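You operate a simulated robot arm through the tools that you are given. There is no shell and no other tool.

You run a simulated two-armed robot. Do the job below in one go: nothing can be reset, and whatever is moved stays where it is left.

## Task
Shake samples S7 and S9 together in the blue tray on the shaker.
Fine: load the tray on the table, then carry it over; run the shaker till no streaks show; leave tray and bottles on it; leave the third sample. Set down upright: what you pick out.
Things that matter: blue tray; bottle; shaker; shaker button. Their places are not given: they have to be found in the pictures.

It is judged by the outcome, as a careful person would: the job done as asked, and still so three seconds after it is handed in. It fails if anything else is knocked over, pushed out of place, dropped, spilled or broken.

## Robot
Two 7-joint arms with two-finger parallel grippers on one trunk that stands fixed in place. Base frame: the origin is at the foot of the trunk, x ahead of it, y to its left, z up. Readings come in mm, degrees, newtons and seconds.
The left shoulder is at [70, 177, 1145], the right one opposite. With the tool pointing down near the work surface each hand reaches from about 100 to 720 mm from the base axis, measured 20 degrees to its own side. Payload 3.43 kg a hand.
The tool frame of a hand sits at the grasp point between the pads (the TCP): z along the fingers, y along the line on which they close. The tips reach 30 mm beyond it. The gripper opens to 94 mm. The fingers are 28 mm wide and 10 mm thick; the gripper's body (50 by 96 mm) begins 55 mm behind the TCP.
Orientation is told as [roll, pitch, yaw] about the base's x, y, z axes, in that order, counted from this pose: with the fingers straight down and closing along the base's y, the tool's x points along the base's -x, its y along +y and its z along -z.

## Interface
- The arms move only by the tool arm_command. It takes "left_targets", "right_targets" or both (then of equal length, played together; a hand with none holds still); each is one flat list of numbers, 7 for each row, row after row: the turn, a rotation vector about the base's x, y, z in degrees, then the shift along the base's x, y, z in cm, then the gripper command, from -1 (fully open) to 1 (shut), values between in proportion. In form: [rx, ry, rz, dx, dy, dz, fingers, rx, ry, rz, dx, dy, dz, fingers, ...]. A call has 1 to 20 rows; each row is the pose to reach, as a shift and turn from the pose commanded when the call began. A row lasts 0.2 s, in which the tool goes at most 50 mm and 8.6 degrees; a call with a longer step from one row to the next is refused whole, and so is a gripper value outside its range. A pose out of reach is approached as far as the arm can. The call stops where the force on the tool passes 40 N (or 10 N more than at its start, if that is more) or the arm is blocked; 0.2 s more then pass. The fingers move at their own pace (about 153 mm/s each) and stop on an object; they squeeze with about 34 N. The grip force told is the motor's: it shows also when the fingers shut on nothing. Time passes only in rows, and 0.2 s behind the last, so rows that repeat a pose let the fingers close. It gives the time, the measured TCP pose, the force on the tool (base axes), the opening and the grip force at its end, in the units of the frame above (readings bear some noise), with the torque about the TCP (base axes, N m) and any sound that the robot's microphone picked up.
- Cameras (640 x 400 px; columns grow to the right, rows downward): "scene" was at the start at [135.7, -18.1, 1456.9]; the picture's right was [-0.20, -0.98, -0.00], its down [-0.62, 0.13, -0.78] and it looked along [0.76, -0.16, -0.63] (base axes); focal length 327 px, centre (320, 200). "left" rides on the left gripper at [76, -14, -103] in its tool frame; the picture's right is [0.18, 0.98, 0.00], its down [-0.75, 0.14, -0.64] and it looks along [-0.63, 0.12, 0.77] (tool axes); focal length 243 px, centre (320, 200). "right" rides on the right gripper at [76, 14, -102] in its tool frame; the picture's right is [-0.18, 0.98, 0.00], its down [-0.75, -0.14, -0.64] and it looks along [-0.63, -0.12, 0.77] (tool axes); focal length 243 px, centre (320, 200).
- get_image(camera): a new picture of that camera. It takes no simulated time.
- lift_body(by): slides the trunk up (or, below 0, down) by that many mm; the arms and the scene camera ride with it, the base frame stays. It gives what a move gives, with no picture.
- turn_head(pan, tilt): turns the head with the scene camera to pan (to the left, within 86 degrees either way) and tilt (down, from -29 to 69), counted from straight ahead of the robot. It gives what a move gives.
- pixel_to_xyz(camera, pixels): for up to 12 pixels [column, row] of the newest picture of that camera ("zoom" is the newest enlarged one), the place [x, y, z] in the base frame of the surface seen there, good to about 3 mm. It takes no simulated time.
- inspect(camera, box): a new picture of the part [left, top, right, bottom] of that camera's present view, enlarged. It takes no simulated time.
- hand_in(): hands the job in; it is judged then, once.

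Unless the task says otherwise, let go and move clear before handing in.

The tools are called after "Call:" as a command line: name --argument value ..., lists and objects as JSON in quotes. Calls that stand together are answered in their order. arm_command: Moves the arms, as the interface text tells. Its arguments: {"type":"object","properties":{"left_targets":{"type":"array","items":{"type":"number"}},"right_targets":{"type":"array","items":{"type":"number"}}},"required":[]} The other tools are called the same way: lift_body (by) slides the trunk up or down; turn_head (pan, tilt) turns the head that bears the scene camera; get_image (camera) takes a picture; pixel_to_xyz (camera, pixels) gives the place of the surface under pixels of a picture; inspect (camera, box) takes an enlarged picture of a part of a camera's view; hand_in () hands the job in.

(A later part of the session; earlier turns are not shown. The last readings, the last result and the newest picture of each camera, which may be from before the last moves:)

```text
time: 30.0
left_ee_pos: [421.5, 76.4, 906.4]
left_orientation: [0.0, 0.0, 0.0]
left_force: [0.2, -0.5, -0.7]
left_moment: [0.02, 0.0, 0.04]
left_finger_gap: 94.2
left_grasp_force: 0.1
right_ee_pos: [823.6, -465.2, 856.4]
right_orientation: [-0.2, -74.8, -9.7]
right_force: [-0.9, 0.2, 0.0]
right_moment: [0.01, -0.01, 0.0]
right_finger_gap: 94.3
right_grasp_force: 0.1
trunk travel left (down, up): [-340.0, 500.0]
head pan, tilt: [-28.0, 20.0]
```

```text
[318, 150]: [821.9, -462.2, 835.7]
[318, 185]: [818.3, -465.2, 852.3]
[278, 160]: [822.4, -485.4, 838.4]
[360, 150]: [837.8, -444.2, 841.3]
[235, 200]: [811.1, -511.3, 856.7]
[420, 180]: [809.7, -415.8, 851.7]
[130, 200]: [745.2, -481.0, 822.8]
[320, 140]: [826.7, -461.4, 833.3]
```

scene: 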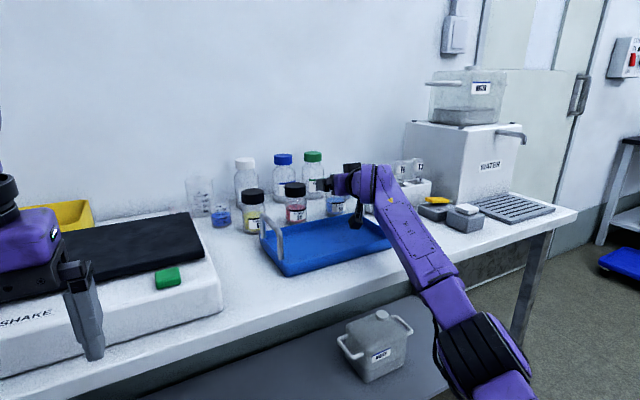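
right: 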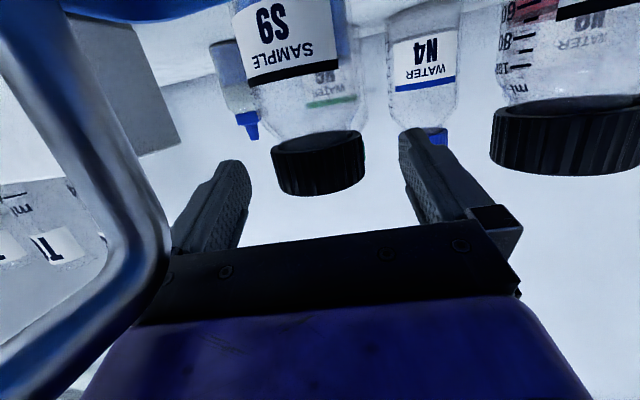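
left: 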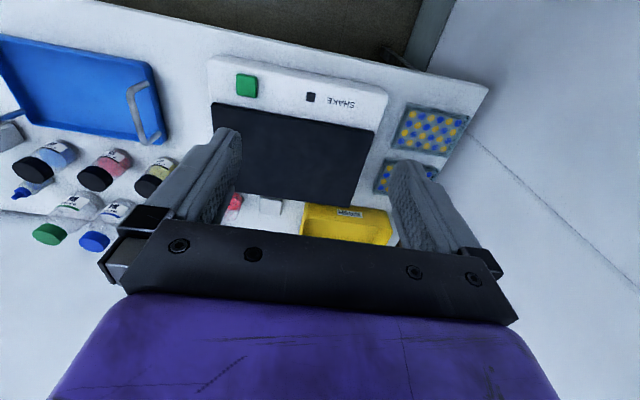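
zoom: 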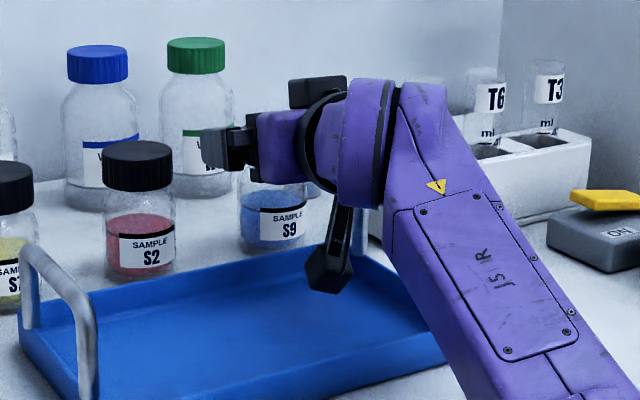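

The cap's near face is at x≈820, y≈−464, midway between fingers at y −511 and −416. I'll close the gripper on the cap.

Call:
arm_command --right_targets '[0, 0, 0, 0, 0, 0, 0, 0, 0, 0, 0, 0, 0, 1, 0, 0, 0, 0, 0, 0, 1, 0, 0, 0, 0, 0, 0, 1]'

Call:
get_image --camera "right"

```text
time: 31.0
left_ee_pos: [420.3, 77.4, 906.3]
left_orientation: [0.0, 0.0, 0.0]
left_force: [-0.9, 0.9, 0.9]
left_moment: [0.02, -0.05, -0.02]
left_finger_gap: 93.9
left_grasp_force: 0.0
right_ee_pos: [823.4, -465.1, 857.9]
right_orientation: [-0.3, -74.8, -9.8]
right_force: [1.1, -1.0, 1.3]
right_moment: [0.03, -0.05, -0.01]
right_finger_gap: 50.7
right_grasp_force: 33.9
trunk travel left (down, up): [-340.0, 500.0]
head pan, tilt: [-28.0, 20.0]
```

```text
taken
```

right: 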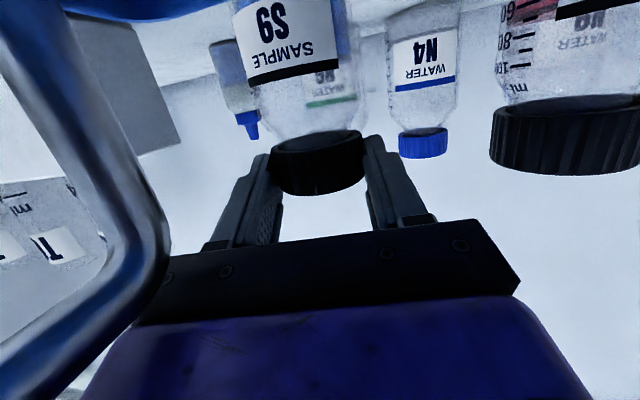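

The gripper holds the cap (gap 50.7 mm, 34 N). I'll lift by raising the trunk 40 mm first and check that the bottle comes up straight.

Call:
lift_body --by 40

Call:
get_image --camera "right"

Call:
inspect --camera "scene" --box '[230, 140, 430, 290]'

```text
time: 31.8
left_ee_pos: [420.9, 76.0, 945.8]
left_orientation: [0.0, -0.1, 0.2]
left_force: [0.3, -0.7, -0.8]
left_moment: [0.01, 0.06, -0.02]
left_finger_gap: 94.1
left_grasp_force: 0.0
right_ee_pos: [822.8, -465.0, 896.6]
right_orientation: [-0.1, -75.0, -9.8]
right_force: [-0.2, -0.1, -0.4]
right_moment: [0.0, -0.01, 0.02]
right_finger_gap: 0.3
right_grasp_force: 33.4
trunk travel left (down, up): [-380.0, 460.0]
head pan, tilt: [-28.0, 20.0]
```

```text
taken
```

right: 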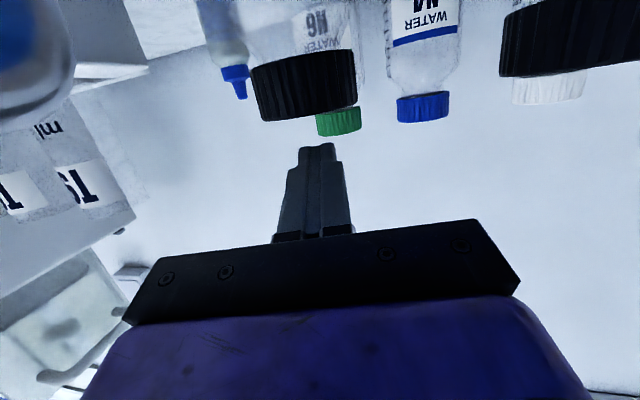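

```text
2.67 times, centred on (330, 215) of scene
```

zoom: 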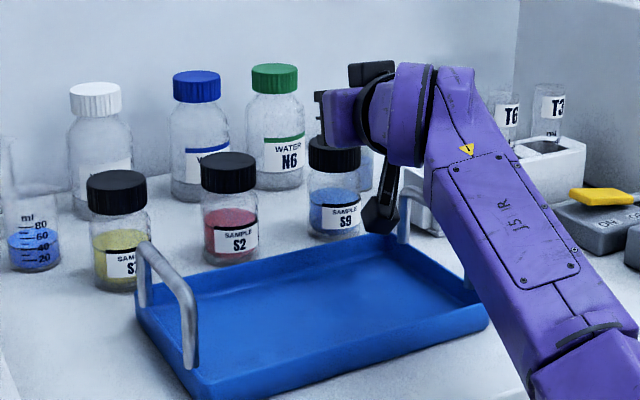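

The grip slipped off while lifting (gap now 0.3) – it had only the tapered tips near the cap's upper edge; S9 still stands upright at (335, 190). I need a deeper grip, so I'll first raise clear and re-measure S9.

Call:
lift_body --by 100

Call:
turn_head --pan -28 --tilt 32

Call:
get_image --camera "scene"

Call:
inspect --camera "scene" --box '[220, 120, 420, 245]'

```text
time: 33.1
left_ee_pos: [420.7, 77.0, 1045.4]
left_orientation: [0.0, 0.0, -0.1]
left_force: [0.3, 0.0, -0.5]
left_moment: [0.02, -0.01, 0.01]
left_finger_gap: 94.0
left_grasp_force: 0.2
right_ee_pos: [822.8, -465.1, 996.9]
right_orientation: [-0.1, -74.9, -9.9]
right_force: [-0.4, 0.8, 0.2]
right_moment: [0.0, 0.01, 0.04]
right_finger_gap: 0.0
right_grasp_force: 32.7
trunk travel left (down, up): [-480.0, 360.0]
head pan, tilt: [-28.0, 20.0]
```

```text
time: 33.9
left_ee_pos: [421.4, 76.7, 1044.8]
left_orientation: [0.0, -0.1, -0.1]
left_force: [-0.3, 0.6, -0.1]
left_moment: [-0.01, -0.04, -0.01]
left_finger_gap: 94.2
left_grasp_force: 0.1
right_ee_pos: [821.6, -465.2, 997.3]
right_orientation: [-0.2, -74.9, -9.8]
right_force: [0.0, 0.2, -0.4]
right_moment: [0.02, 0.03, -0.01]
right_finger_gap: 0.0
right_grasp_force: 33.0
trunk travel left (down, up): [-480.0, 360.0]
head pan, tilt: [-28.0, 32.0]
```

```text
taken
```

scene: 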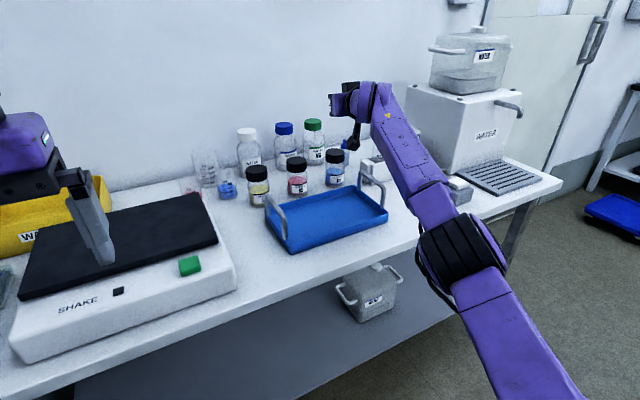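

```text
3.20 times, centred on (320, 182) of scene
```

zoom: 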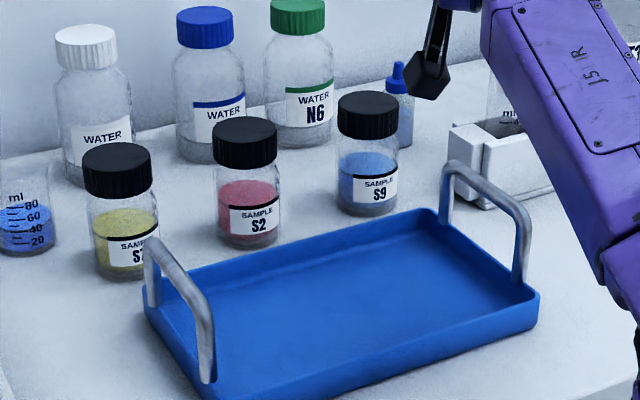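

Call:
pixel_to_xyz --camera "zoom" --pixels '[[369, 103], [342, 106], [396, 106], [369, 95], [369, 112], [369, 125], [245, 130], [118, 155], [368, 213], [365, 160], [340, 160], [398, 155]]'

Call:
pixel_to_xyz --camera "zoom" --pixels '[[154, 240], [208, 310], [450, 163], [525, 210], [150, 305], [535, 295], [430, 210], [330, 300], [560, 380], [60, 390]]'

```text
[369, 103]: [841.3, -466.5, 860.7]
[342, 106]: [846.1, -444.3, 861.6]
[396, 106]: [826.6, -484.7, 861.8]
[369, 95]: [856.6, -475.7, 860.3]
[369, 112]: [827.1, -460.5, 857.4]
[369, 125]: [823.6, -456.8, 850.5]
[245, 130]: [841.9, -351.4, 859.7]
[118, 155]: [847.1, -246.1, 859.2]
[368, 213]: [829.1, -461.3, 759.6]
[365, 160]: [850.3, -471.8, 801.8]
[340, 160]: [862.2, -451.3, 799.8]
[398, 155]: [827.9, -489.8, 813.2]
```

```text
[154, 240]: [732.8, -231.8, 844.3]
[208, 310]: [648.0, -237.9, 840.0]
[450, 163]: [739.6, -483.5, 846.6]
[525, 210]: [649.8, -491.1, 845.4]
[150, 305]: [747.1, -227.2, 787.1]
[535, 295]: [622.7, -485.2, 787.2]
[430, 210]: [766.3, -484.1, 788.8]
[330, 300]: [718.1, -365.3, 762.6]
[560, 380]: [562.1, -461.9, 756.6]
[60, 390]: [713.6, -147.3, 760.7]
```

S9 still stands at (841, −467). I'd like to slide the tray about 40 mm toward the robot so its right handle doesn't lie under my hand; I'll check where the table's front edge is first.

Call:
pixel_to_xyz --camera "scene" --pixels '[[300, 290], [290, 300], [280, 303], [330, 288], [350, 270], [270, 310], [380, 262], [400, 255]]'

```text
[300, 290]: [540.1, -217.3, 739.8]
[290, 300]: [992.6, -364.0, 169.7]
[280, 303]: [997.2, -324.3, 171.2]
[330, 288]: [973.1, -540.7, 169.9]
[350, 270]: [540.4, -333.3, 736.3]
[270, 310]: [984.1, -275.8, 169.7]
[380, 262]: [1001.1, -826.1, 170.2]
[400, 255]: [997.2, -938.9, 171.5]
```

The table edge is at x≈540. Before moving the tray I'll test, still above the bottles, whether a lower wrist relative to the shoulder lets the hand stretch farther: down 50 mm and forward 12 mm, gripper open.

Call:
arm_command --right_targets '[0, 0, 0, 0.3, 0, -1.2, -1, 0, 0, 0, 0.6, -0.1, -2.5, -1, 0, 0, 0, 0.9, -0.2, -3.7, -1, 0, 0, 0, 1.2, -0.2, -5, -1, 0, 0, 0, 1.2, -0.2, -5, -1]'

```text
time: 35.1
left_ee_pos: [420.0, 77.3, 1045.9]
left_orientation: [0.0, 0.0, 0.0]
left_force: [-0.4, -0.1, -0.1]
left_moment: [0.02, 0.06, 0.01]
left_finger_gap: 94.0
left_grasp_force: 0.0
right_ee_pos: [834.4, -466.0, 946.4]
right_orientation: [-0.2, -74.9, -9.7]
right_force: [0.9, 0.4, -0.5]
right_moment: [0.01, 0.0, 0.02]
right_finger_gap: 94.2
right_grasp_force: 0.1
trunk travel left (down, up): [-480.0, 360.0]
head pan, tilt: [-28.0, 32.0]
```

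Reached exactly: (834, −466, 946). I'll try another 7 mm forward with 15 mm down.

Call:
arm_command --right_targets '[0, 0, 0, 0.3, -0.05, -0.7, -1, 0, 0, 0, 0.7, -0.1, -1.5, -1, 0, 0, 0, 0.7, -0.1, -1.5, -1]'

```text
time: 35.9
left_ee_pos: [421.1, 76.1, 1046.4]
left_orientation: [0.0, 0.0, 0.0]
left_force: [0.2, -0.1, -0.5]
left_moment: [-0.01, 0.01, -0.01]
left_finger_gap: 94.1
left_grasp_force: 0.0
right_ee_pos: [841.5, -467.7, 931.6]
right_orientation: [-0.3, -75.0, -9.8]
right_force: [0.6, -0.7, 0.6]
right_moment: [0.02, -0.01, 0.01]
right_finger_gap: 93.9
right_grasp_force: 0.2
trunk travel left (down, up): [-480.0, 360.0]
head pan, tilt: [-28.0, 32.0]
```

The TCP now reaches (841.5, −467.7), right above S9's axis. I'll lower the trunk 55 mm and look before the last bit.

Call:
lift_body --by -55

Call:
get_image --camera "right"

Call:
inspect --camera "scene" --box '[220, 120, 420, 245]'

```text
time: 36.8
left_ee_pos: [420.2, 76.9, 990.7]
left_orientation: [0.0, 0.0, 0.0]
left_force: [-0.5, -0.4, 0.3]
left_moment: [0.04, -0.04, 0.0]
left_finger_gap: 94.1
left_grasp_force: 0.1
right_ee_pos: [840.8, -467.5, 877.7]
right_orientation: [-0.2, -75.1, -9.8]
right_force: [-0.1, 0.1, 1.2]
right_moment: [0.01, 0.02, -0.01]
right_finger_gap: 93.7
right_grasp_force: 0.1
trunk travel left (down, up): [-425.0, 415.0]
head pan, tilt: [-28.0, 32.0]
```

```text
taken
```

right: 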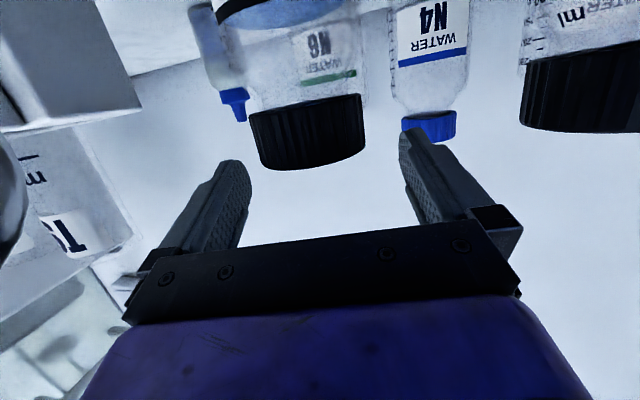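

```text
3.20 times, centred on (320, 182) of scene
```

zoom: 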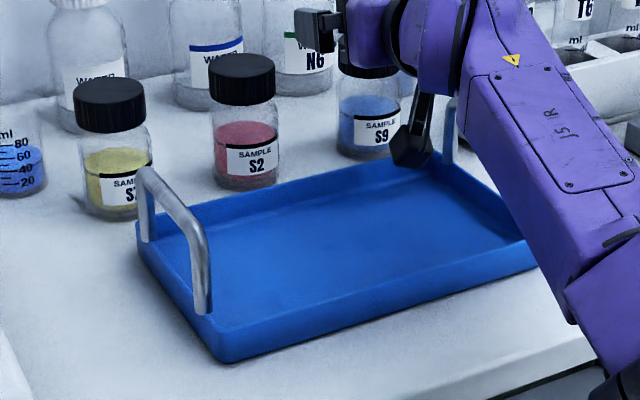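

The cap shows at (308, 130) between the fingers in the hand view. I'll measure the underside of the hanging camera at zoom (408, 162) and the wrist's lower parts before the last 26 mm.

Call:
pixel_to_xyz --camera "zoom" --pixels '[[408, 162], [395, 155], [425, 150], [422, 110], [400, 80], [450, 110], [448, 145], [570, 320], [490, 200], [540, 280]]'

```text
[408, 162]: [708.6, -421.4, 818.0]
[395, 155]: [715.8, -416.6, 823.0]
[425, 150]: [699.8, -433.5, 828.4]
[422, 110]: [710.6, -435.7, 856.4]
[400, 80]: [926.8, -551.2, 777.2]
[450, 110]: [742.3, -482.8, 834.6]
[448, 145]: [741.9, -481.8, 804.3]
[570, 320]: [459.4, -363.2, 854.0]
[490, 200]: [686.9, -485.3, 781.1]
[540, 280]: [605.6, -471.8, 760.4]
```

The hanging camera's underside is at z≈818 over the tray floor (764), so lowering 26 mm more is safe. Then I'll view again.

Call:
lift_body --by -26

Call:
get_image --camera "right"

```text
time: 37.5
left_ee_pos: [420.4, 77.0, 965.3]
left_orientation: [0.1, 0.0, 0.0]
left_force: [-0.3, -0.1, 0.5]
left_moment: [0.03, -0.03, 0.0]
left_finger_gap: 93.6
left_grasp_force: 0.1
right_ee_pos: [841.9, -467.5, 852.9]
right_orientation: [-0.1, -74.9, -9.7]
right_force: [-0.6, 0.8, 0.1]
right_moment: [0.0, 0.02, -0.02]
right_finger_gap: 94.1
right_grasp_force: 0.0
trunk travel left (down, up): [-399.0, 441.0]
head pan, tilt: [-28.0, 32.0]
```

```text
taken
```

right: 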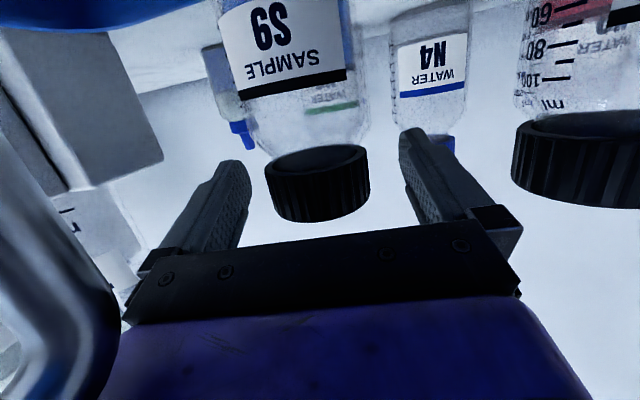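

The cap at (318, 185) is now well between the pads. I'll lower 4 mm more for a fuller hold and close.

Call:
lift_body --by -4

Call:
arm_command --right_targets '[0, 0, 0, 0, 0, 0, 0, 0, 0, 0, 0, 0, 0, 0.2, 0, 0, 0, 0, 0, 0, 1, 0, 0, 0, 0, 0, 0, 1, 0, 0, 0, 0, 0, 0, 1]'

Call:
get_image --camera "right"

```text
time: 38.1
left_ee_pos: [422.1, 77.0, 960.9]
left_orientation: [0.0, 0.0, 0.0]
left_force: [0.5, 0.9, -0.3]
left_moment: [-0.02, -0.02, -0.03]
left_finger_gap: 93.9
left_grasp_force: 0.1
right_ee_pos: [842.4, -467.6, 848.3]
right_orientation: [-0.2, -74.9, -9.6]
right_force: [-0.4, 0.3, -0.3]
right_moment: [-0.01, -0.02, 0.02]
right_finger_gap: 93.8
right_grasp_force: 0.2
trunk travel left (down, up): [-395.0, 445.0]
head pan, tilt: [-28.0, 32.0]
```

```text
time: 39.3
left_ee_pos: [421.1, 76.0, 960.6]
left_orientation: [0.0, 0.0, 0.1]
left_force: [-0.5, 1.2, -1.6]
left_moment: [-0.02, 0.03, -0.01]
left_finger_gap: 93.9
left_grasp_force: 0.0
right_ee_pos: [841.3, -468.7, 847.6]
right_orientation: [-0.3, -74.9, -9.8]
right_force: [0.6, 0.1, 0.3]
right_moment: [0.04, -0.07, -0.01]
right_finger_gap: 55.7
right_grasp_force: 34.5
trunk travel left (down, up): [-395.0, 445.0]
head pan, tilt: [-28.0, 32.0]
```

```text
taken
```

right: 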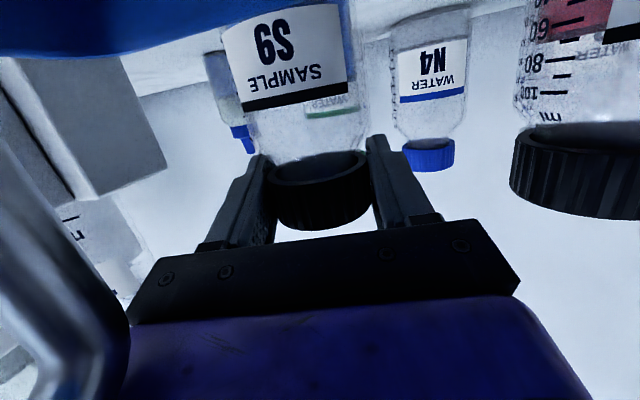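

The gap is 55.7 mm now (the true cap width), so this is a full grip. I'll lift 30 mm with the trunk and check.

Call:
lift_body --by 30

Call:
get_image --camera "right"

Call:
inspect --camera "scene" --box '[220, 120, 420, 245]'

```text
time: 40.0
left_ee_pos: [421.2, 76.3, 991.1]
left_orientation: [0.0, 0.0, 0.0]
left_force: [-1.1, -0.7, -0.1]
left_moment: [0.02, 0.01, 0.02]
left_finger_gap: 94.1
left_grasp_force: 0.0
right_ee_pos: [842.6, -468.2, 876.7]
right_orientation: [-0.2, -74.9, -9.8]
right_force: [0.3, 0.1, -2.7]
right_moment: [-0.01, -0.01, -0.03]
right_finger_gap: 55.1
right_grasp_force: 34.0
trunk travel left (down, up): [-425.0, 415.0]
head pan, tilt: [-28.0, 32.0]
```

```text
taken
```

right: 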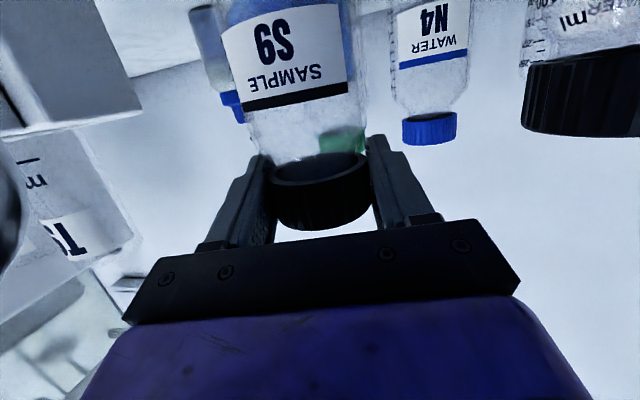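

```text
3.20 times, centred on (320, 182) of scene
```

zoom: 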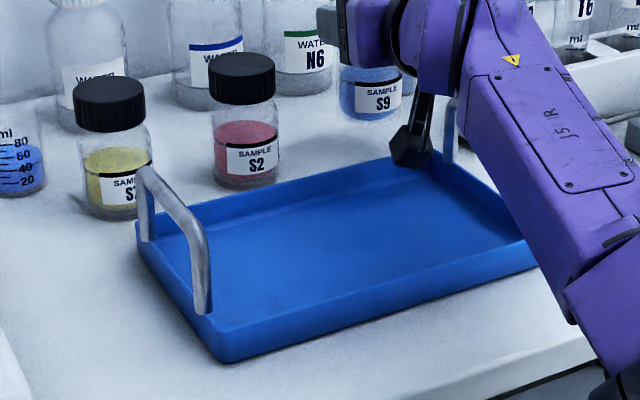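

S9 came up cleanly (force −2.7 N, label facing). I'll raise the trunk another 75 mm, then draw the bottle back over the tray while turning the yaw to +10.

Call:
lift_body --by 75

Call:
arm_command --right_targets '[0, 0, 2, -2, 0.5, 0.5, 1, 0, 0, 4, -4, 1, 1.2, 1, 0, 0, 6, -6, 1.6, 2, 1, 0, 0, 8, -8, 2.2, 3, 1, 0, 0, 10.5, -10, 3, 4, 1, 0, 0, 13, -12, 3.8, 5, 1, 0, 0, 15.5, -14, 4.5, 6, 1, 0, 0, 18, -15.5, 5.1, 7, 1, 0, 0, 20, -16.8, 5.7, 7.8, 1, 0, 0, 20, -16.8, 5.7, 7.8, 1]'

Call:
get_image --camera "scene"

Call:
get_image --camera "right"

```text
time: 41.1
left_ee_pos: [421.3, 75.5, 1065.0]
left_orientation: [0.0, 0.0, 0.1]
left_force: [0.3, -0.5, 0.3]
left_moment: [0.0, 0.02, 0.0]
left_finger_gap: 93.9
left_grasp_force: 0.0
right_ee_pos: [841.2, -468.8, 951.2]
right_orientation: [-0.2, -74.9, -9.8]
right_force: [-0.1, -1.3, -2.3]
right_moment: [0.03, 0.01, 0.0]
right_finger_gap: 55.2
right_grasp_force: 34.2
trunk travel left (down, up): [-500.0, 340.0]
head pan, tilt: [-28.0, 32.0]
```

```text
time: 43.4
left_ee_pos: [420.0, 75.8, 1065.6]
left_orientation: [0.1, -0.1, 0.1]
left_force: [0.2, -0.1, 0.0]
left_moment: [0.02, -0.01, 0.02]
left_finger_gap: 94.0
left_grasp_force: 0.0
right_ee_pos: [673.8, -413.4, 1029.6]
right_orientation: [-0.2, -75.0, 10.2]
right_force: [0.6, 0.2, -1.5]
right_moment: [0.0, -0.01, 0.0]
right_finger_gap: 55.1
right_grasp_force: 34.0
trunk travel left (down, up): [-500.0, 340.0]
head pan, tilt: [-28.0, 32.0]
```

```text
taken
```

scene: 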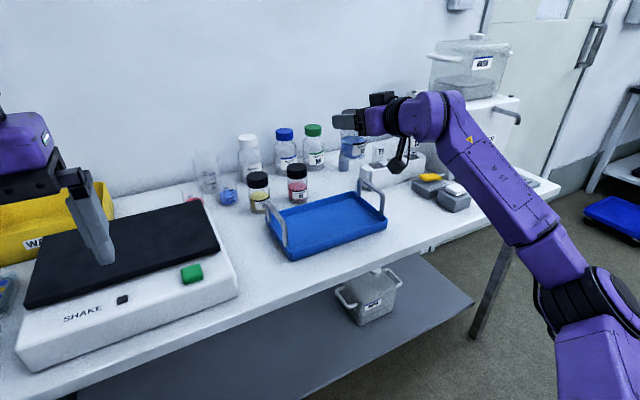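

```text
taken
```

right: 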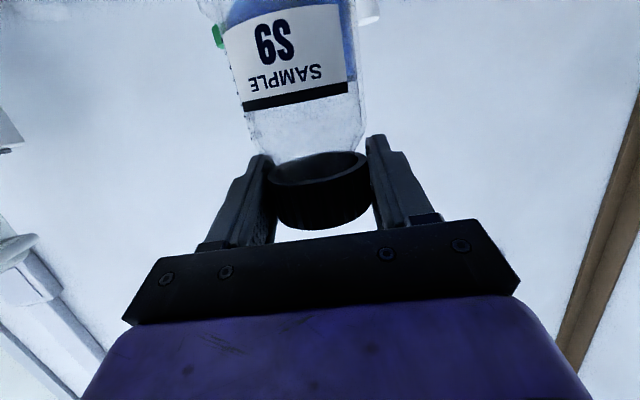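

S9 hangs upright over the tray at (674, −413), TCP z 1030. I'll shift it to (692, −408) and then lower the trunk 165 mm so the bottle's base is just above the tray floor.

Call:
arm_command --right_targets '[0, 0, 0, 0.9, 0.25, 0, 1, 0, 0, 0, 1.8, 0.5, 0, 1, 0, 0, 0, 1.8, 0.5, 0, 1]'

Call:
lift_body --by -110

Call:
get_image --camera "scene"

Call:
get_image --camera "right"

```text
time: 44.1
left_ee_pos: [420.9, 76.9, 1066.5]
left_orientation: [0.1, 0.0, 0.1]
left_force: [-0.1, -1.1, 0.5]
left_moment: [0.01, -0.01, -0.01]
left_finger_gap: 94.3
left_grasp_force: 0.1
right_ee_pos: [691.7, -408.8, 1029.6]
right_orientation: [-0.2, -74.9, 10.2]
right_force: [-0.4, -0.3, -2.1]
right_moment: [-0.03, 0.0, -0.02]
right_finger_gap: 55.4
right_grasp_force: 33.5
trunk travel left (down, up): [-500.0, 340.0]
head pan, tilt: [-28.0, 32.0]
```

```text
time: 45.6
left_ee_pos: [421.5, 76.9, 956.1]
left_orientation: [0.0, 0.0, 0.0]
left_force: [0.2, -0.2, -0.5]
left_moment: [0.0, -0.01, 0.0]
left_finger_gap: 94.0
left_grasp_force: 0.1
right_ee_pos: [691.7, -407.3, 920.4]
right_orientation: [-0.2, -74.8, 10.1]
right_force: [-0.5, -0.7, -1.9]
right_moment: [-0.01, 0.01, 0.01]
right_finger_gap: 55.4
right_grasp_force: 33.9
trunk travel left (down, up): [-390.0, 450.0]
head pan, tilt: [-28.0, 32.0]
```

```text
taken
```

scene: 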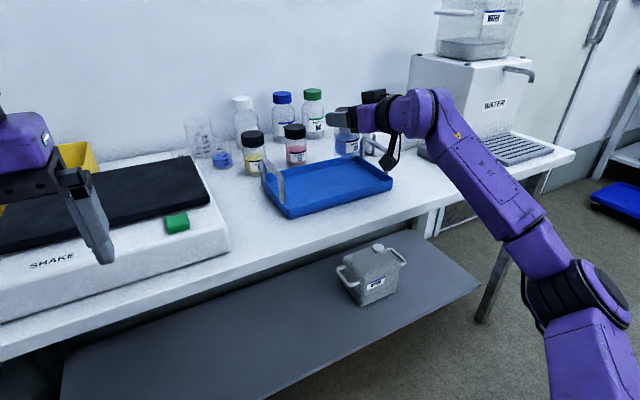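

```text
taken
```

right: 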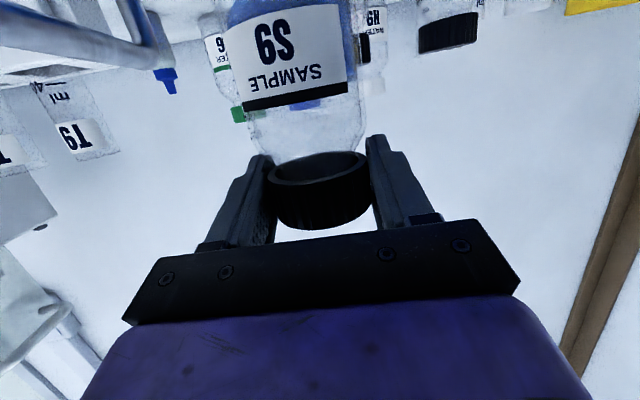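

The bottle hangs over the tray at TCP z 920 with all clear. I'll lower the trunk another 58 mm (base ≈8 mm above the tray floor).

Call:
lift_body --by -58

Call:
get_image --camera "right"

Call:
inspect --camera "scene" --box '[220, 60, 480, 222]'

```text
time: 46.5
left_ee_pos: [421.1, 76.1, 898.0]
left_orientation: [0.0, -0.1, 0.0]
left_force: [0.8, 0.2, 0.5]
left_moment: [0.01, 0.01, -0.03]
left_finger_gap: 94.1
left_grasp_force: 0.1
right_ee_pos: [691.2, -407.4, 863.1]
right_orientation: [-0.2, -74.9, 10.2]
right_force: [-0.8, 0.5, -1.9]
right_moment: [0.01, 0.01, 0.01]
right_finger_gap: 55.1
right_grasp_force: 34.4
trunk travel left (down, up): [-332.0, 508.0]
head pan, tilt: [-28.0, 32.0]
```

```text
taken
```

right: 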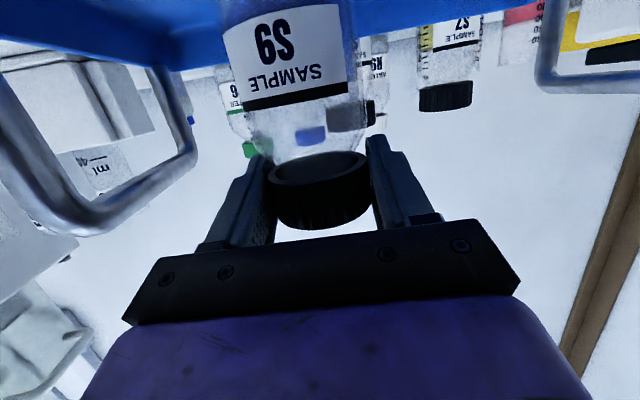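

```text
2.46 times, centred on (350, 141) of scene
```

zoom: 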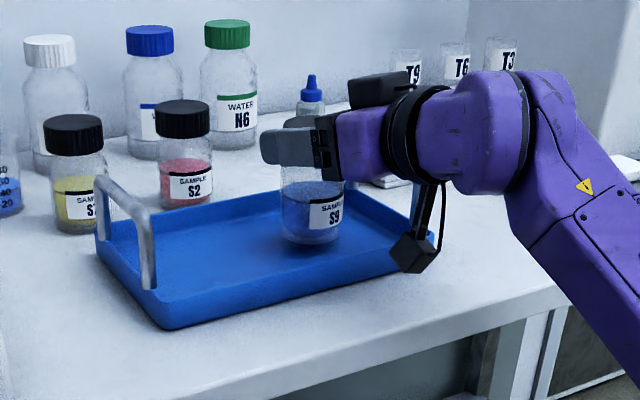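

S9 hovers just above the tray floor. I'll lower it gently 8 mm with the arm and read the force.

Call:
arm_command --right_targets '[0, 0, 0, 0, 0, -0.3, 1, 0, 0, 0, 0, 0, -0.6, 1, 0, 0, 0, 0, 0, -0.8, 1]'

```text
time: 47.4
left_ee_pos: [420.4, 76.3, 898.1]
left_orientation: [0.1, -0.1, 0.0]
left_force: [-0.8, 0.4, -0.4]
left_moment: [0.0, 0.0, -0.01]
left_finger_gap: 94.2
left_grasp_force: 0.1
right_ee_pos: [691.6, -406.9, 854.9]
right_orientation: [-0.2, -74.8, 10.2]
right_force: [-0.2, -0.3, -1.3]
right_moment: [0.01, 0.03, 0.01]
right_finger_gap: 55.2
right_grasp_force: 33.3
trunk travel left (down, up): [-332.0, 508.0]
head pan, tilt: [-28.0, 32.0]
```

Call:
arm_command --right_targets '[0, 0, 0, 0, 0, -0.1, 1, 0, 0, 0, 0, 0, -0.2, 1]'

Call:
inspect --camera "scene" --box '[290, 100, 410, 175]'

```text
time: 48.0
left_ee_pos: [421.3, 77.1, 897.0]
left_orientation: [0.0, 0.0, 0.1]
left_force: [0.0, 1.0, 0.0]
left_moment: [-0.01, 0.01, 0.03]
left_finger_gap: 93.7
left_grasp_force: 0.1
right_ee_pos: [691.1, -407.6, 852.8]
right_orientation: [-0.2, -75.1, 10.1]
right_force: [0.1, 0.7, 0.0]
right_moment: [0.06, 0.04, -0.02]
right_finger_gap: 55.5
right_grasp_force: 34.4
trunk travel left (down, up): [-332.0, 508.0]
head pan, tilt: [-28.0, 32.0]
```

```text
5.33 times, centred on (350, 138) of scene
```

zoom: 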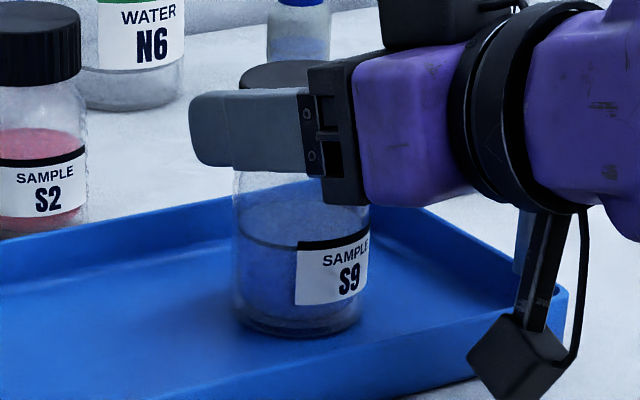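

The force has gone to about zero, so the tray carries S9. I'll open the gripper and retreat back along the tool axis.

Call:
arm_command --right_targets '[0, 0, 0, 0, 0, -0.05, 1, 0, 0, 0, 0, 0, -0.05, -0.3, 0, 0, 0, 0, 0, -0.05, -0.6, 0, 0, 0, 0, 0, -0.05, -0.85, 0, 0, 0, 0, 0, -0.05, -0.85]'

Call:
inspect --camera "scene" --box '[290, 100, 410, 175]'

Call:
get_image --camera "right"

```text
time: 49.1
left_ee_pos: [420.8, 76.5, 898.6]
left_orientation: [0.0, 0.0, 0.0]
left_force: [0.1, -0.3, 0.5]
left_moment: [0.03, -0.02, -0.03]
left_finger_gap: 94.1
left_grasp_force: 0.0
right_ee_pos: [691.5, -409.2, 850.3]
right_orientation: [-0.2, -74.9, 10.2]
right_force: [-0.1, -0.9, 0.4]
right_moment: [0.01, 0.02, 0.0]
right_finger_gap: 86.9
right_grasp_force: 0.0
trunk travel left (down, up): [-332.0, 508.0]
head pan, tilt: [-28.0, 32.0]
```

```text
5.33 times, centred on (350, 138) of scene
```

zoom: 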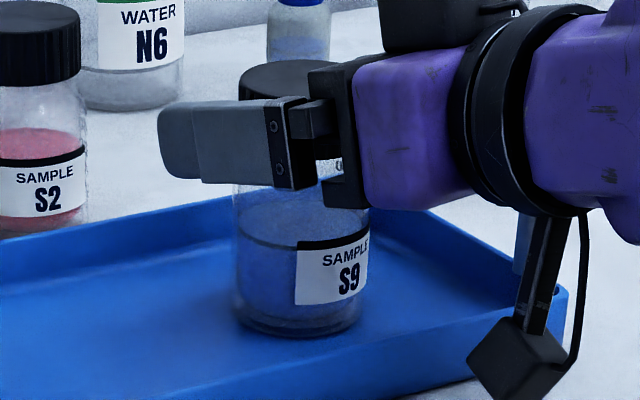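

```text
taken
```

right: 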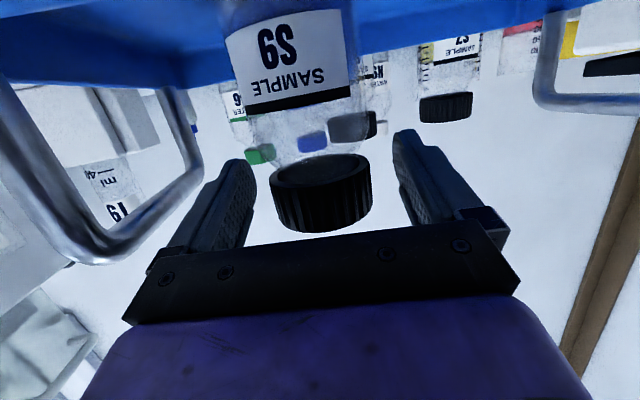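

S9 stands alone in the tray at (692, −408). I'll raise the trunk 150 mm straight up off the cap, then look at S7's surroundings.

Call:
lift_body --by 150

Call:
turn_head --pan -15 --tilt 32

Call:
get_image --camera "scene"

Call:
inspect --camera "scene" --box '[240, 150, 400, 250]'

```text
time: 50.9
left_ee_pos: [420.8, 76.1, 1048.0]
left_orientation: [0.0, 0.0, 0.0]
left_force: [-0.3, -0.1, 0.3]
left_moment: [-0.03, -0.04, -0.01]
left_finger_gap: 94.0
left_grasp_force: 0.1
right_ee_pos: [692.2, -408.7, 1000.6]
right_orientation: [-0.1, -74.8, 10.3]
right_force: [-0.3, 0.8, 0.0]
right_moment: [0.0, 0.02, 0.0]
right_finger_gap: 87.1
right_grasp_force: 0.0
trunk travel left (down, up): [-482.0, 358.0]
head pan, tilt: [-28.0, 32.0]
```

```text
time: 51.6
left_ee_pos: [420.9, 75.7, 1047.0]
left_orientation: [0.1, 0.0, 0.0]
left_force: [0.4, -0.1, -0.9]
left_moment: [-0.01, -0.02, 0.0]
left_finger_gap: 94.1
left_grasp_force: 0.1
right_ee_pos: [691.8, -409.8, 1002.1]
right_orientation: [-0.3, -74.9, 10.2]
right_force: [-0.2, -0.2, 0.7]
right_moment: [0.01, 0.02, 0.01]
right_finger_gap: 87.1
right_grasp_force: 0.2
trunk travel left (down, up): [-482.0, 358.0]
head pan, tilt: [-15.0, 32.0]
```

```text
taken
```

scene: 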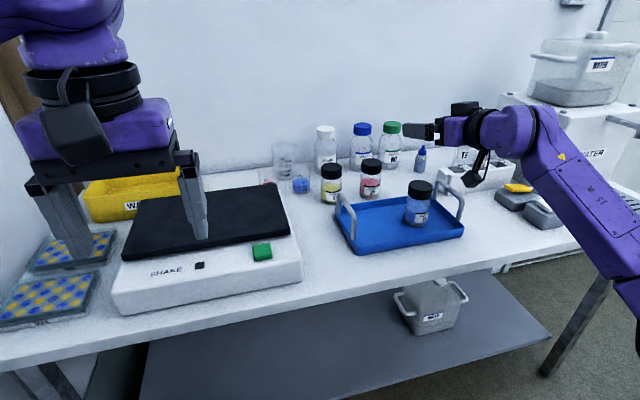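

```text
4.00 times, centred on (320, 200) of scene
```

zoom: 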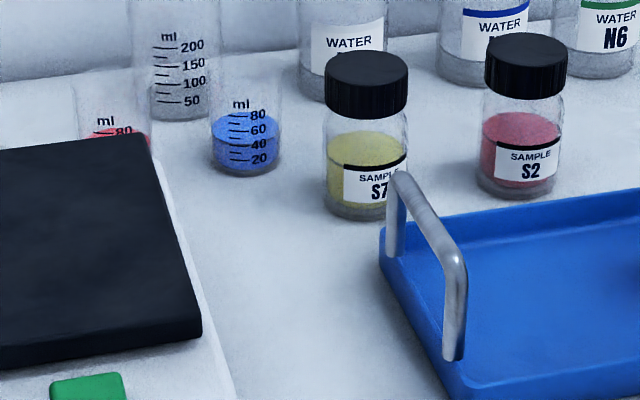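

Call:
pixel_to_xyz --camera "zoom" --pixels '[[366, 68], [330, 75], [403, 75], [366, 52], [366, 88], [366, 105], [245, 150], [217, 145], [275, 145], [245, 172], [245, 95], [528, 60]]'

Call:
pixel_to_xyz --camera "scene" --pixels '[[420, 186], [408, 188], [433, 188], [420, 195], [418, 215], [340, 215], [352, 240], [440, 195], [462, 215], [350, 215]]'

```text
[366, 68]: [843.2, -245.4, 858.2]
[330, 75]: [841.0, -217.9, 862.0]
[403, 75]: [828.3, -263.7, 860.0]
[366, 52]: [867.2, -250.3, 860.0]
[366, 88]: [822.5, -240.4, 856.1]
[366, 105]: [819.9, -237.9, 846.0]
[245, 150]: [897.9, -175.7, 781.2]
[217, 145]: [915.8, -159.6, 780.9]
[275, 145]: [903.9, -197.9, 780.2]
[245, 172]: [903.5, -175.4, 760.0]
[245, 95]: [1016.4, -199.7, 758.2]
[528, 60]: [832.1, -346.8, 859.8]
```

```text
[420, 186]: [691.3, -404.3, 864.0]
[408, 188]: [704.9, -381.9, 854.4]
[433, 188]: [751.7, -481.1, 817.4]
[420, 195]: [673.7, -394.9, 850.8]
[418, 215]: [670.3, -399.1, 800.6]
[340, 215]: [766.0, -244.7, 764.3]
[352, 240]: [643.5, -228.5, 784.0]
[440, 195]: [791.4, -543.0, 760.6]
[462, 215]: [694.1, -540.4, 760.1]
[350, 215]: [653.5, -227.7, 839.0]
```

S7's cap is centred at about (845, −245), the blue beaker's near side is at x≈898, y≈−178, well away. I'll move the right hand to above S7 (845, −245, 950) with tilt 65, yaw +20.

Call:
arm_command --right_targets '[-0.3, 1.2, 1.25, 1.5, 2, 0, -1, -0.65, 2.4, 2.5, 3.2, 4, 0, -1, -1, 3.6, 3.7, 5, 6, 0, -1, -1.3, 4.8, 5, 7, 8, 0, -1, -1.6, 6.1, 6.2, 9, 10, -1, -1, -1.9, 7.3, 7.5, 11, 12, -2, -1, -2.3, 8.5, 8.7, 13, 14, -3.2, -1, -2.59, 9.68, 9.98, 14.3, 15.4, -4.3, -1, -2.59, 9.68, 9.98, 15.3, 16.4, -5.2, -1, -2.59, 9.68, 9.98, 15.3, 16.4, -5.2, -1]'

Call:
get_image --camera "scene"

Call:
get_image --camera "right"

```text
time: 53.9
left_ee_pos: [421.2, 76.8, 1047.3]
left_orientation: [0.0, 0.0, 0.0]
left_force: [0.1, 0.3, -0.5]
left_moment: [0.03, 0.02, 0.02]
left_finger_gap: 94.2
left_grasp_force: 0.1
right_ee_pos: [842.9, -244.9, 944.6]
right_orientation: [-0.2, -65.0, 20.1]
right_force: [0.6, -0.5, 0.7]
right_moment: [0.01, -0.02, 0.02]
right_finger_gap: 94.1
right_grasp_force: 0.0
right hand out of reach, approached as far as the arm can: row 9, 10
trunk travel left (down, up): [-482.0, 358.0]
head pan, tilt: [-15.0, 32.0]
```

```text
taken
```

scene: 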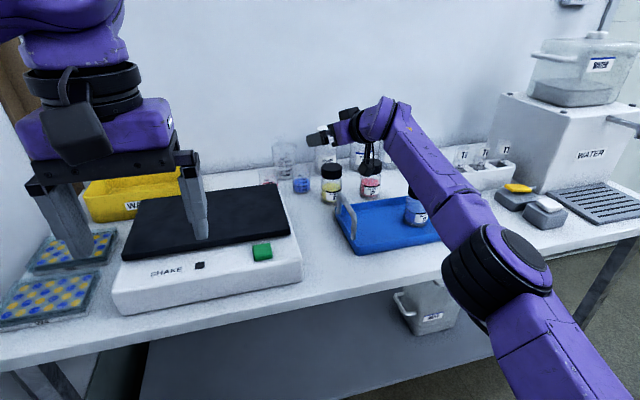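

```text
taken
```

right: 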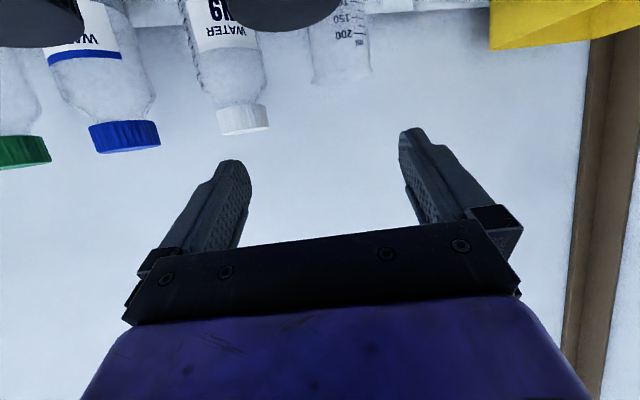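

The hand is above S7 at (843, −245, 945). Before lowering, I'll check how far the forearm and wrist are from S9 in the tray.

Call:
pixel_to_xyz --camera "scene" --pixels '[[425, 195], [440, 215], [400, 160], [385, 135], [460, 180], [430, 150], [410, 125], [370, 160], [380, 165], [450, 230]]'

Call:
inspect --camera "scene" --box '[290, 80, 500, 250]'

```text
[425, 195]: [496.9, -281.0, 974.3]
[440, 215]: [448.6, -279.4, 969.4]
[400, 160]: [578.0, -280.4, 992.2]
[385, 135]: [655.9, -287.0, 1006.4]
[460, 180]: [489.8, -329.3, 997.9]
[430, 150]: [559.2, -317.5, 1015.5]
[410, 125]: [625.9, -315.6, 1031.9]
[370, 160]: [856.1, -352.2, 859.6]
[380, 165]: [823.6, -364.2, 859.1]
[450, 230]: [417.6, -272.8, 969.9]
```

```text
2.35 times, centred on (395, 165) of scene
```

zoom: 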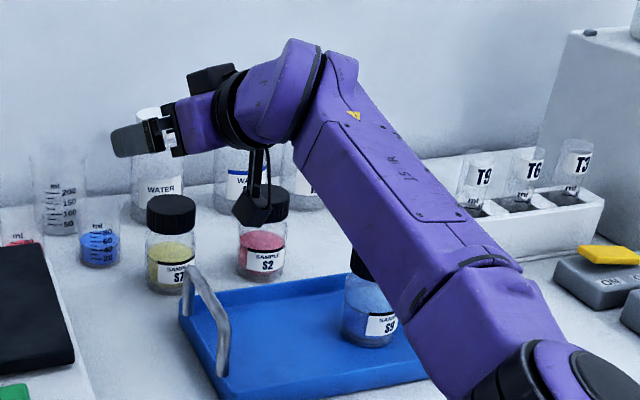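

The forearm's left edge runs at y≈−280; I'll measure its right edge, which is nearer to S9 (cap edge y≈−380).

Call:
pixel_to_xyz --camera "zoom" --pixels '[[355, 75], [370, 100], [395, 130], [430, 165], [460, 205], [500, 250], [345, 65], [355, 240], [300, 130], [250, 215], [245, 190], [390, 325]]'

```text
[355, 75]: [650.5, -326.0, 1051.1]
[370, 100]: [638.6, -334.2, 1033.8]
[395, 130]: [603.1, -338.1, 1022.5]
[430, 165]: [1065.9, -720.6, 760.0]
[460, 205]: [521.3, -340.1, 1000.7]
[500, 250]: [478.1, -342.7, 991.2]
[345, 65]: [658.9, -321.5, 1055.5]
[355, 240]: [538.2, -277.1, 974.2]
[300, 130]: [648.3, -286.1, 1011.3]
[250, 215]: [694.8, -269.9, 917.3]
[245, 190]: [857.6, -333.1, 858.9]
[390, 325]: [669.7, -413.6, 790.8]
```

The forearm's right edge is at y≈−343, about 35 mm from S9, and the hanging camera (y≈−270) is clear of the left handle (−232). I'll lower 60 mm and check.

Call:
lift_body --by -60

Call:
get_image --camera "right"

Call:
inspect --camera "scene" --box '[290, 80, 500, 250]'

```text
time: 54.9
left_ee_pos: [421.3, 77.0, 987.6]
left_orientation: [0.0, 0.0, 0.1]
left_force: [0.1, -0.6, 0.1]
left_moment: [0.0, -0.03, -0.01]
left_finger_gap: 94.2
left_grasp_force: 0.0
right_ee_pos: [842.3, -243.5, 883.7]
right_orientation: [-0.2, -64.9, 20.2]
right_force: [-1.0, 0.8, -0.7]
right_moment: [0.0, -0.02, -0.03]
right_finger_gap: 94.3
right_grasp_force: 0.0
trunk travel left (down, up): [-422.0, 418.0]
head pan, tilt: [-15.0, 32.0]
```

```text
taken
```

right: 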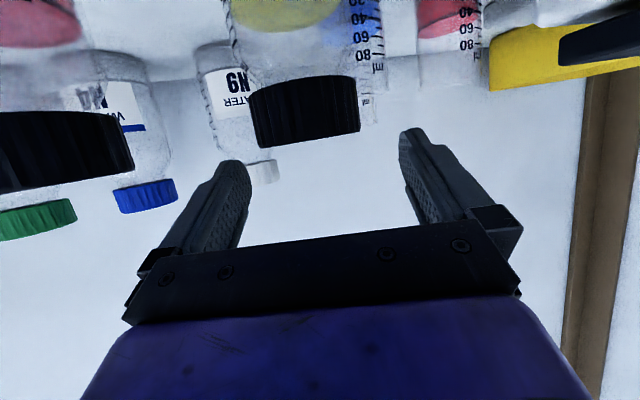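

```text
2.35 times, centred on (395, 165) of scene
```

zoom: 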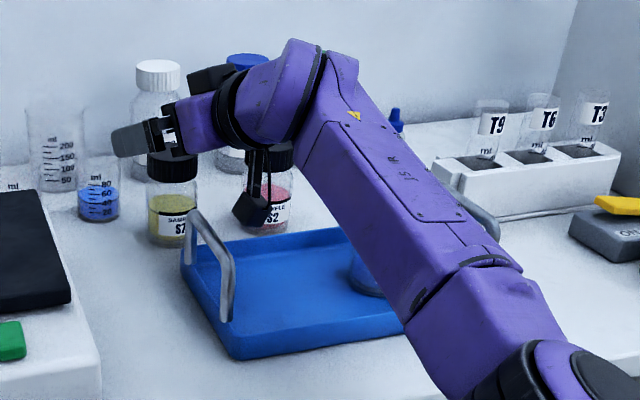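

S7's cap is at (305, 108) in the hand view, between the fingers as S9's was. I'll lower the last 35 mm.

Call:
lift_body --by -35

Call:
get_image --camera "right"

```text
time: 55.6
left_ee_pos: [420.7, 76.5, 953.8]
left_orientation: [-0.1, 0.0, 0.0]
left_force: [0.3, -0.5, 0.9]
left_moment: [0.01, -0.02, -0.02]
left_finger_gap: 93.7
left_grasp_force: 0.1
right_ee_pos: [841.7, -244.5, 851.1]
right_orientation: [-0.2, -64.9, 20.1]
right_force: [0.0, 0.6, -0.1]
right_moment: [0.03, -0.05, -0.01]
right_finger_gap: 93.9
right_grasp_force: 0.0
trunk travel left (down, up): [-387.0, 453.0]
head pan, tilt: [-15.0, 32.0]
```

```text
taken
```

right: 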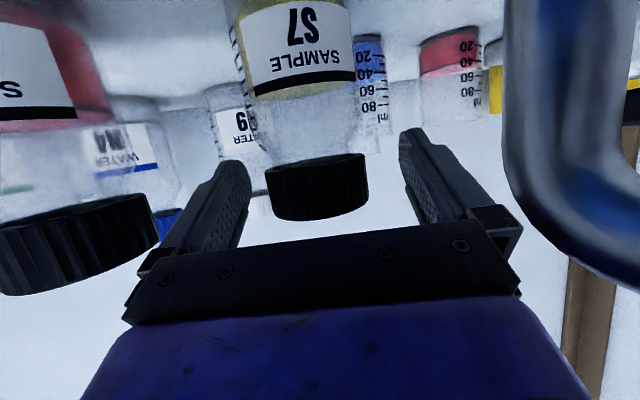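

The cap at (318, 185) sits well between the pads and the left handle is to the right of the camera, clear. I'll lower 3 mm and close.

Call:
lift_body --by -3

Call:
arm_command --right_targets '[0, 0, 0, 0, 0, 0, 0, 0, 0, 0, 0, 0, 0, 0.2, 0, 0, 0, 0, 0, 0, 1, 0, 0, 0, 0, 0, 0, 1, 0, 0, 0, 0, 0, 0, 1]'

Call:
lift_body --by 25

Call:
get_image --camera "right"

Call:
inspect --camera "scene" --box '[290, 80, 500, 250]'

```text
time: 56.2
left_ee_pos: [421.4, 74.9, 950.7]
left_orientation: [0.0, 0.0, 0.0]
left_force: [-0.6, -0.2, 0.0]
left_moment: [0.03, 0.0, 0.03]
left_finger_gap: 94.1
left_grasp_force: 0.0
right_ee_pos: [842.5, -243.2, 846.6]
right_orientation: [-0.1, -64.9, 20.2]
right_force: [0.1, -0.5, -0.1]
right_moment: [-0.01, -0.01, 0.04]
right_finger_gap: 93.8
right_grasp_force: 0.0
trunk travel left (down, up): [-384.0, 456.0]
head pan, tilt: [-15.0, 32.0]
```

```text
time: 57.4
left_ee_pos: [421.2, 76.6, 950.3]
left_orientation: [0.0, 0.0, 0.0]
left_force: [0.1, 0.1, 0.3]
left_moment: [0.01, 0.01, 0.02]
left_finger_gap: 94.1
left_grasp_force: 0.0
right_ee_pos: [842.2, -244.0, 846.5]
right_orientation: [-0.1, -64.9, 20.1]
right_force: [0.8, -0.3, 2.1]
right_moment: [0.05, -0.08, -0.04]
right_finger_gap: 55.6
right_grasp_force: 34.1
trunk travel left (down, up): [-384.0, 456.0]
head pan, tilt: [-15.0, 32.0]
```

```text
time: 58.1
left_ee_pos: [421.2, 76.9, 973.3]
left_orientation: [0.0, 0.0, 0.0]
left_force: [-0.3, 0.4, -0.6]
left_moment: [0.01, 0.02, 0.02]
left_finger_gap: 93.8
left_grasp_force: 0.1
right_ee_pos: [843.5, -243.8, 870.1]
right_orientation: [-0.1, -64.9, 20.1]
right_force: [-0.4, 0.6, -1.1]
right_moment: [-0.01, -0.02, 0.01]
right_finger_gap: 55.3
right_grasp_force: 34.3
trunk travel left (down, up): [-409.0, 431.0]
head pan, tilt: [-15.0, 32.0]
```

```text
taken
```

right: 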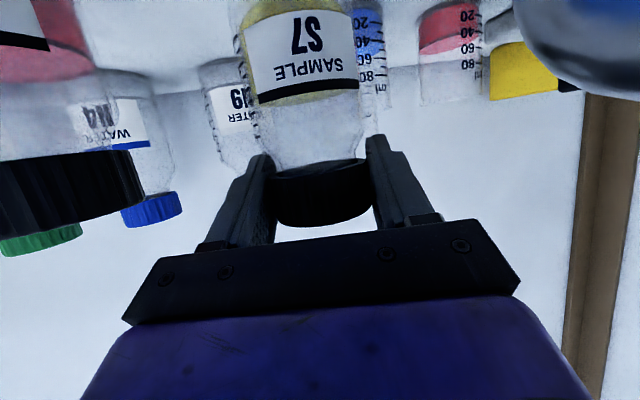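

```text
2.35 times, centred on (395, 165) of scene
```

zoom: 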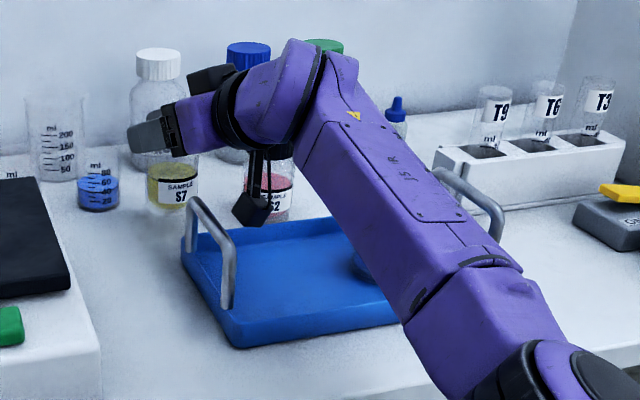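

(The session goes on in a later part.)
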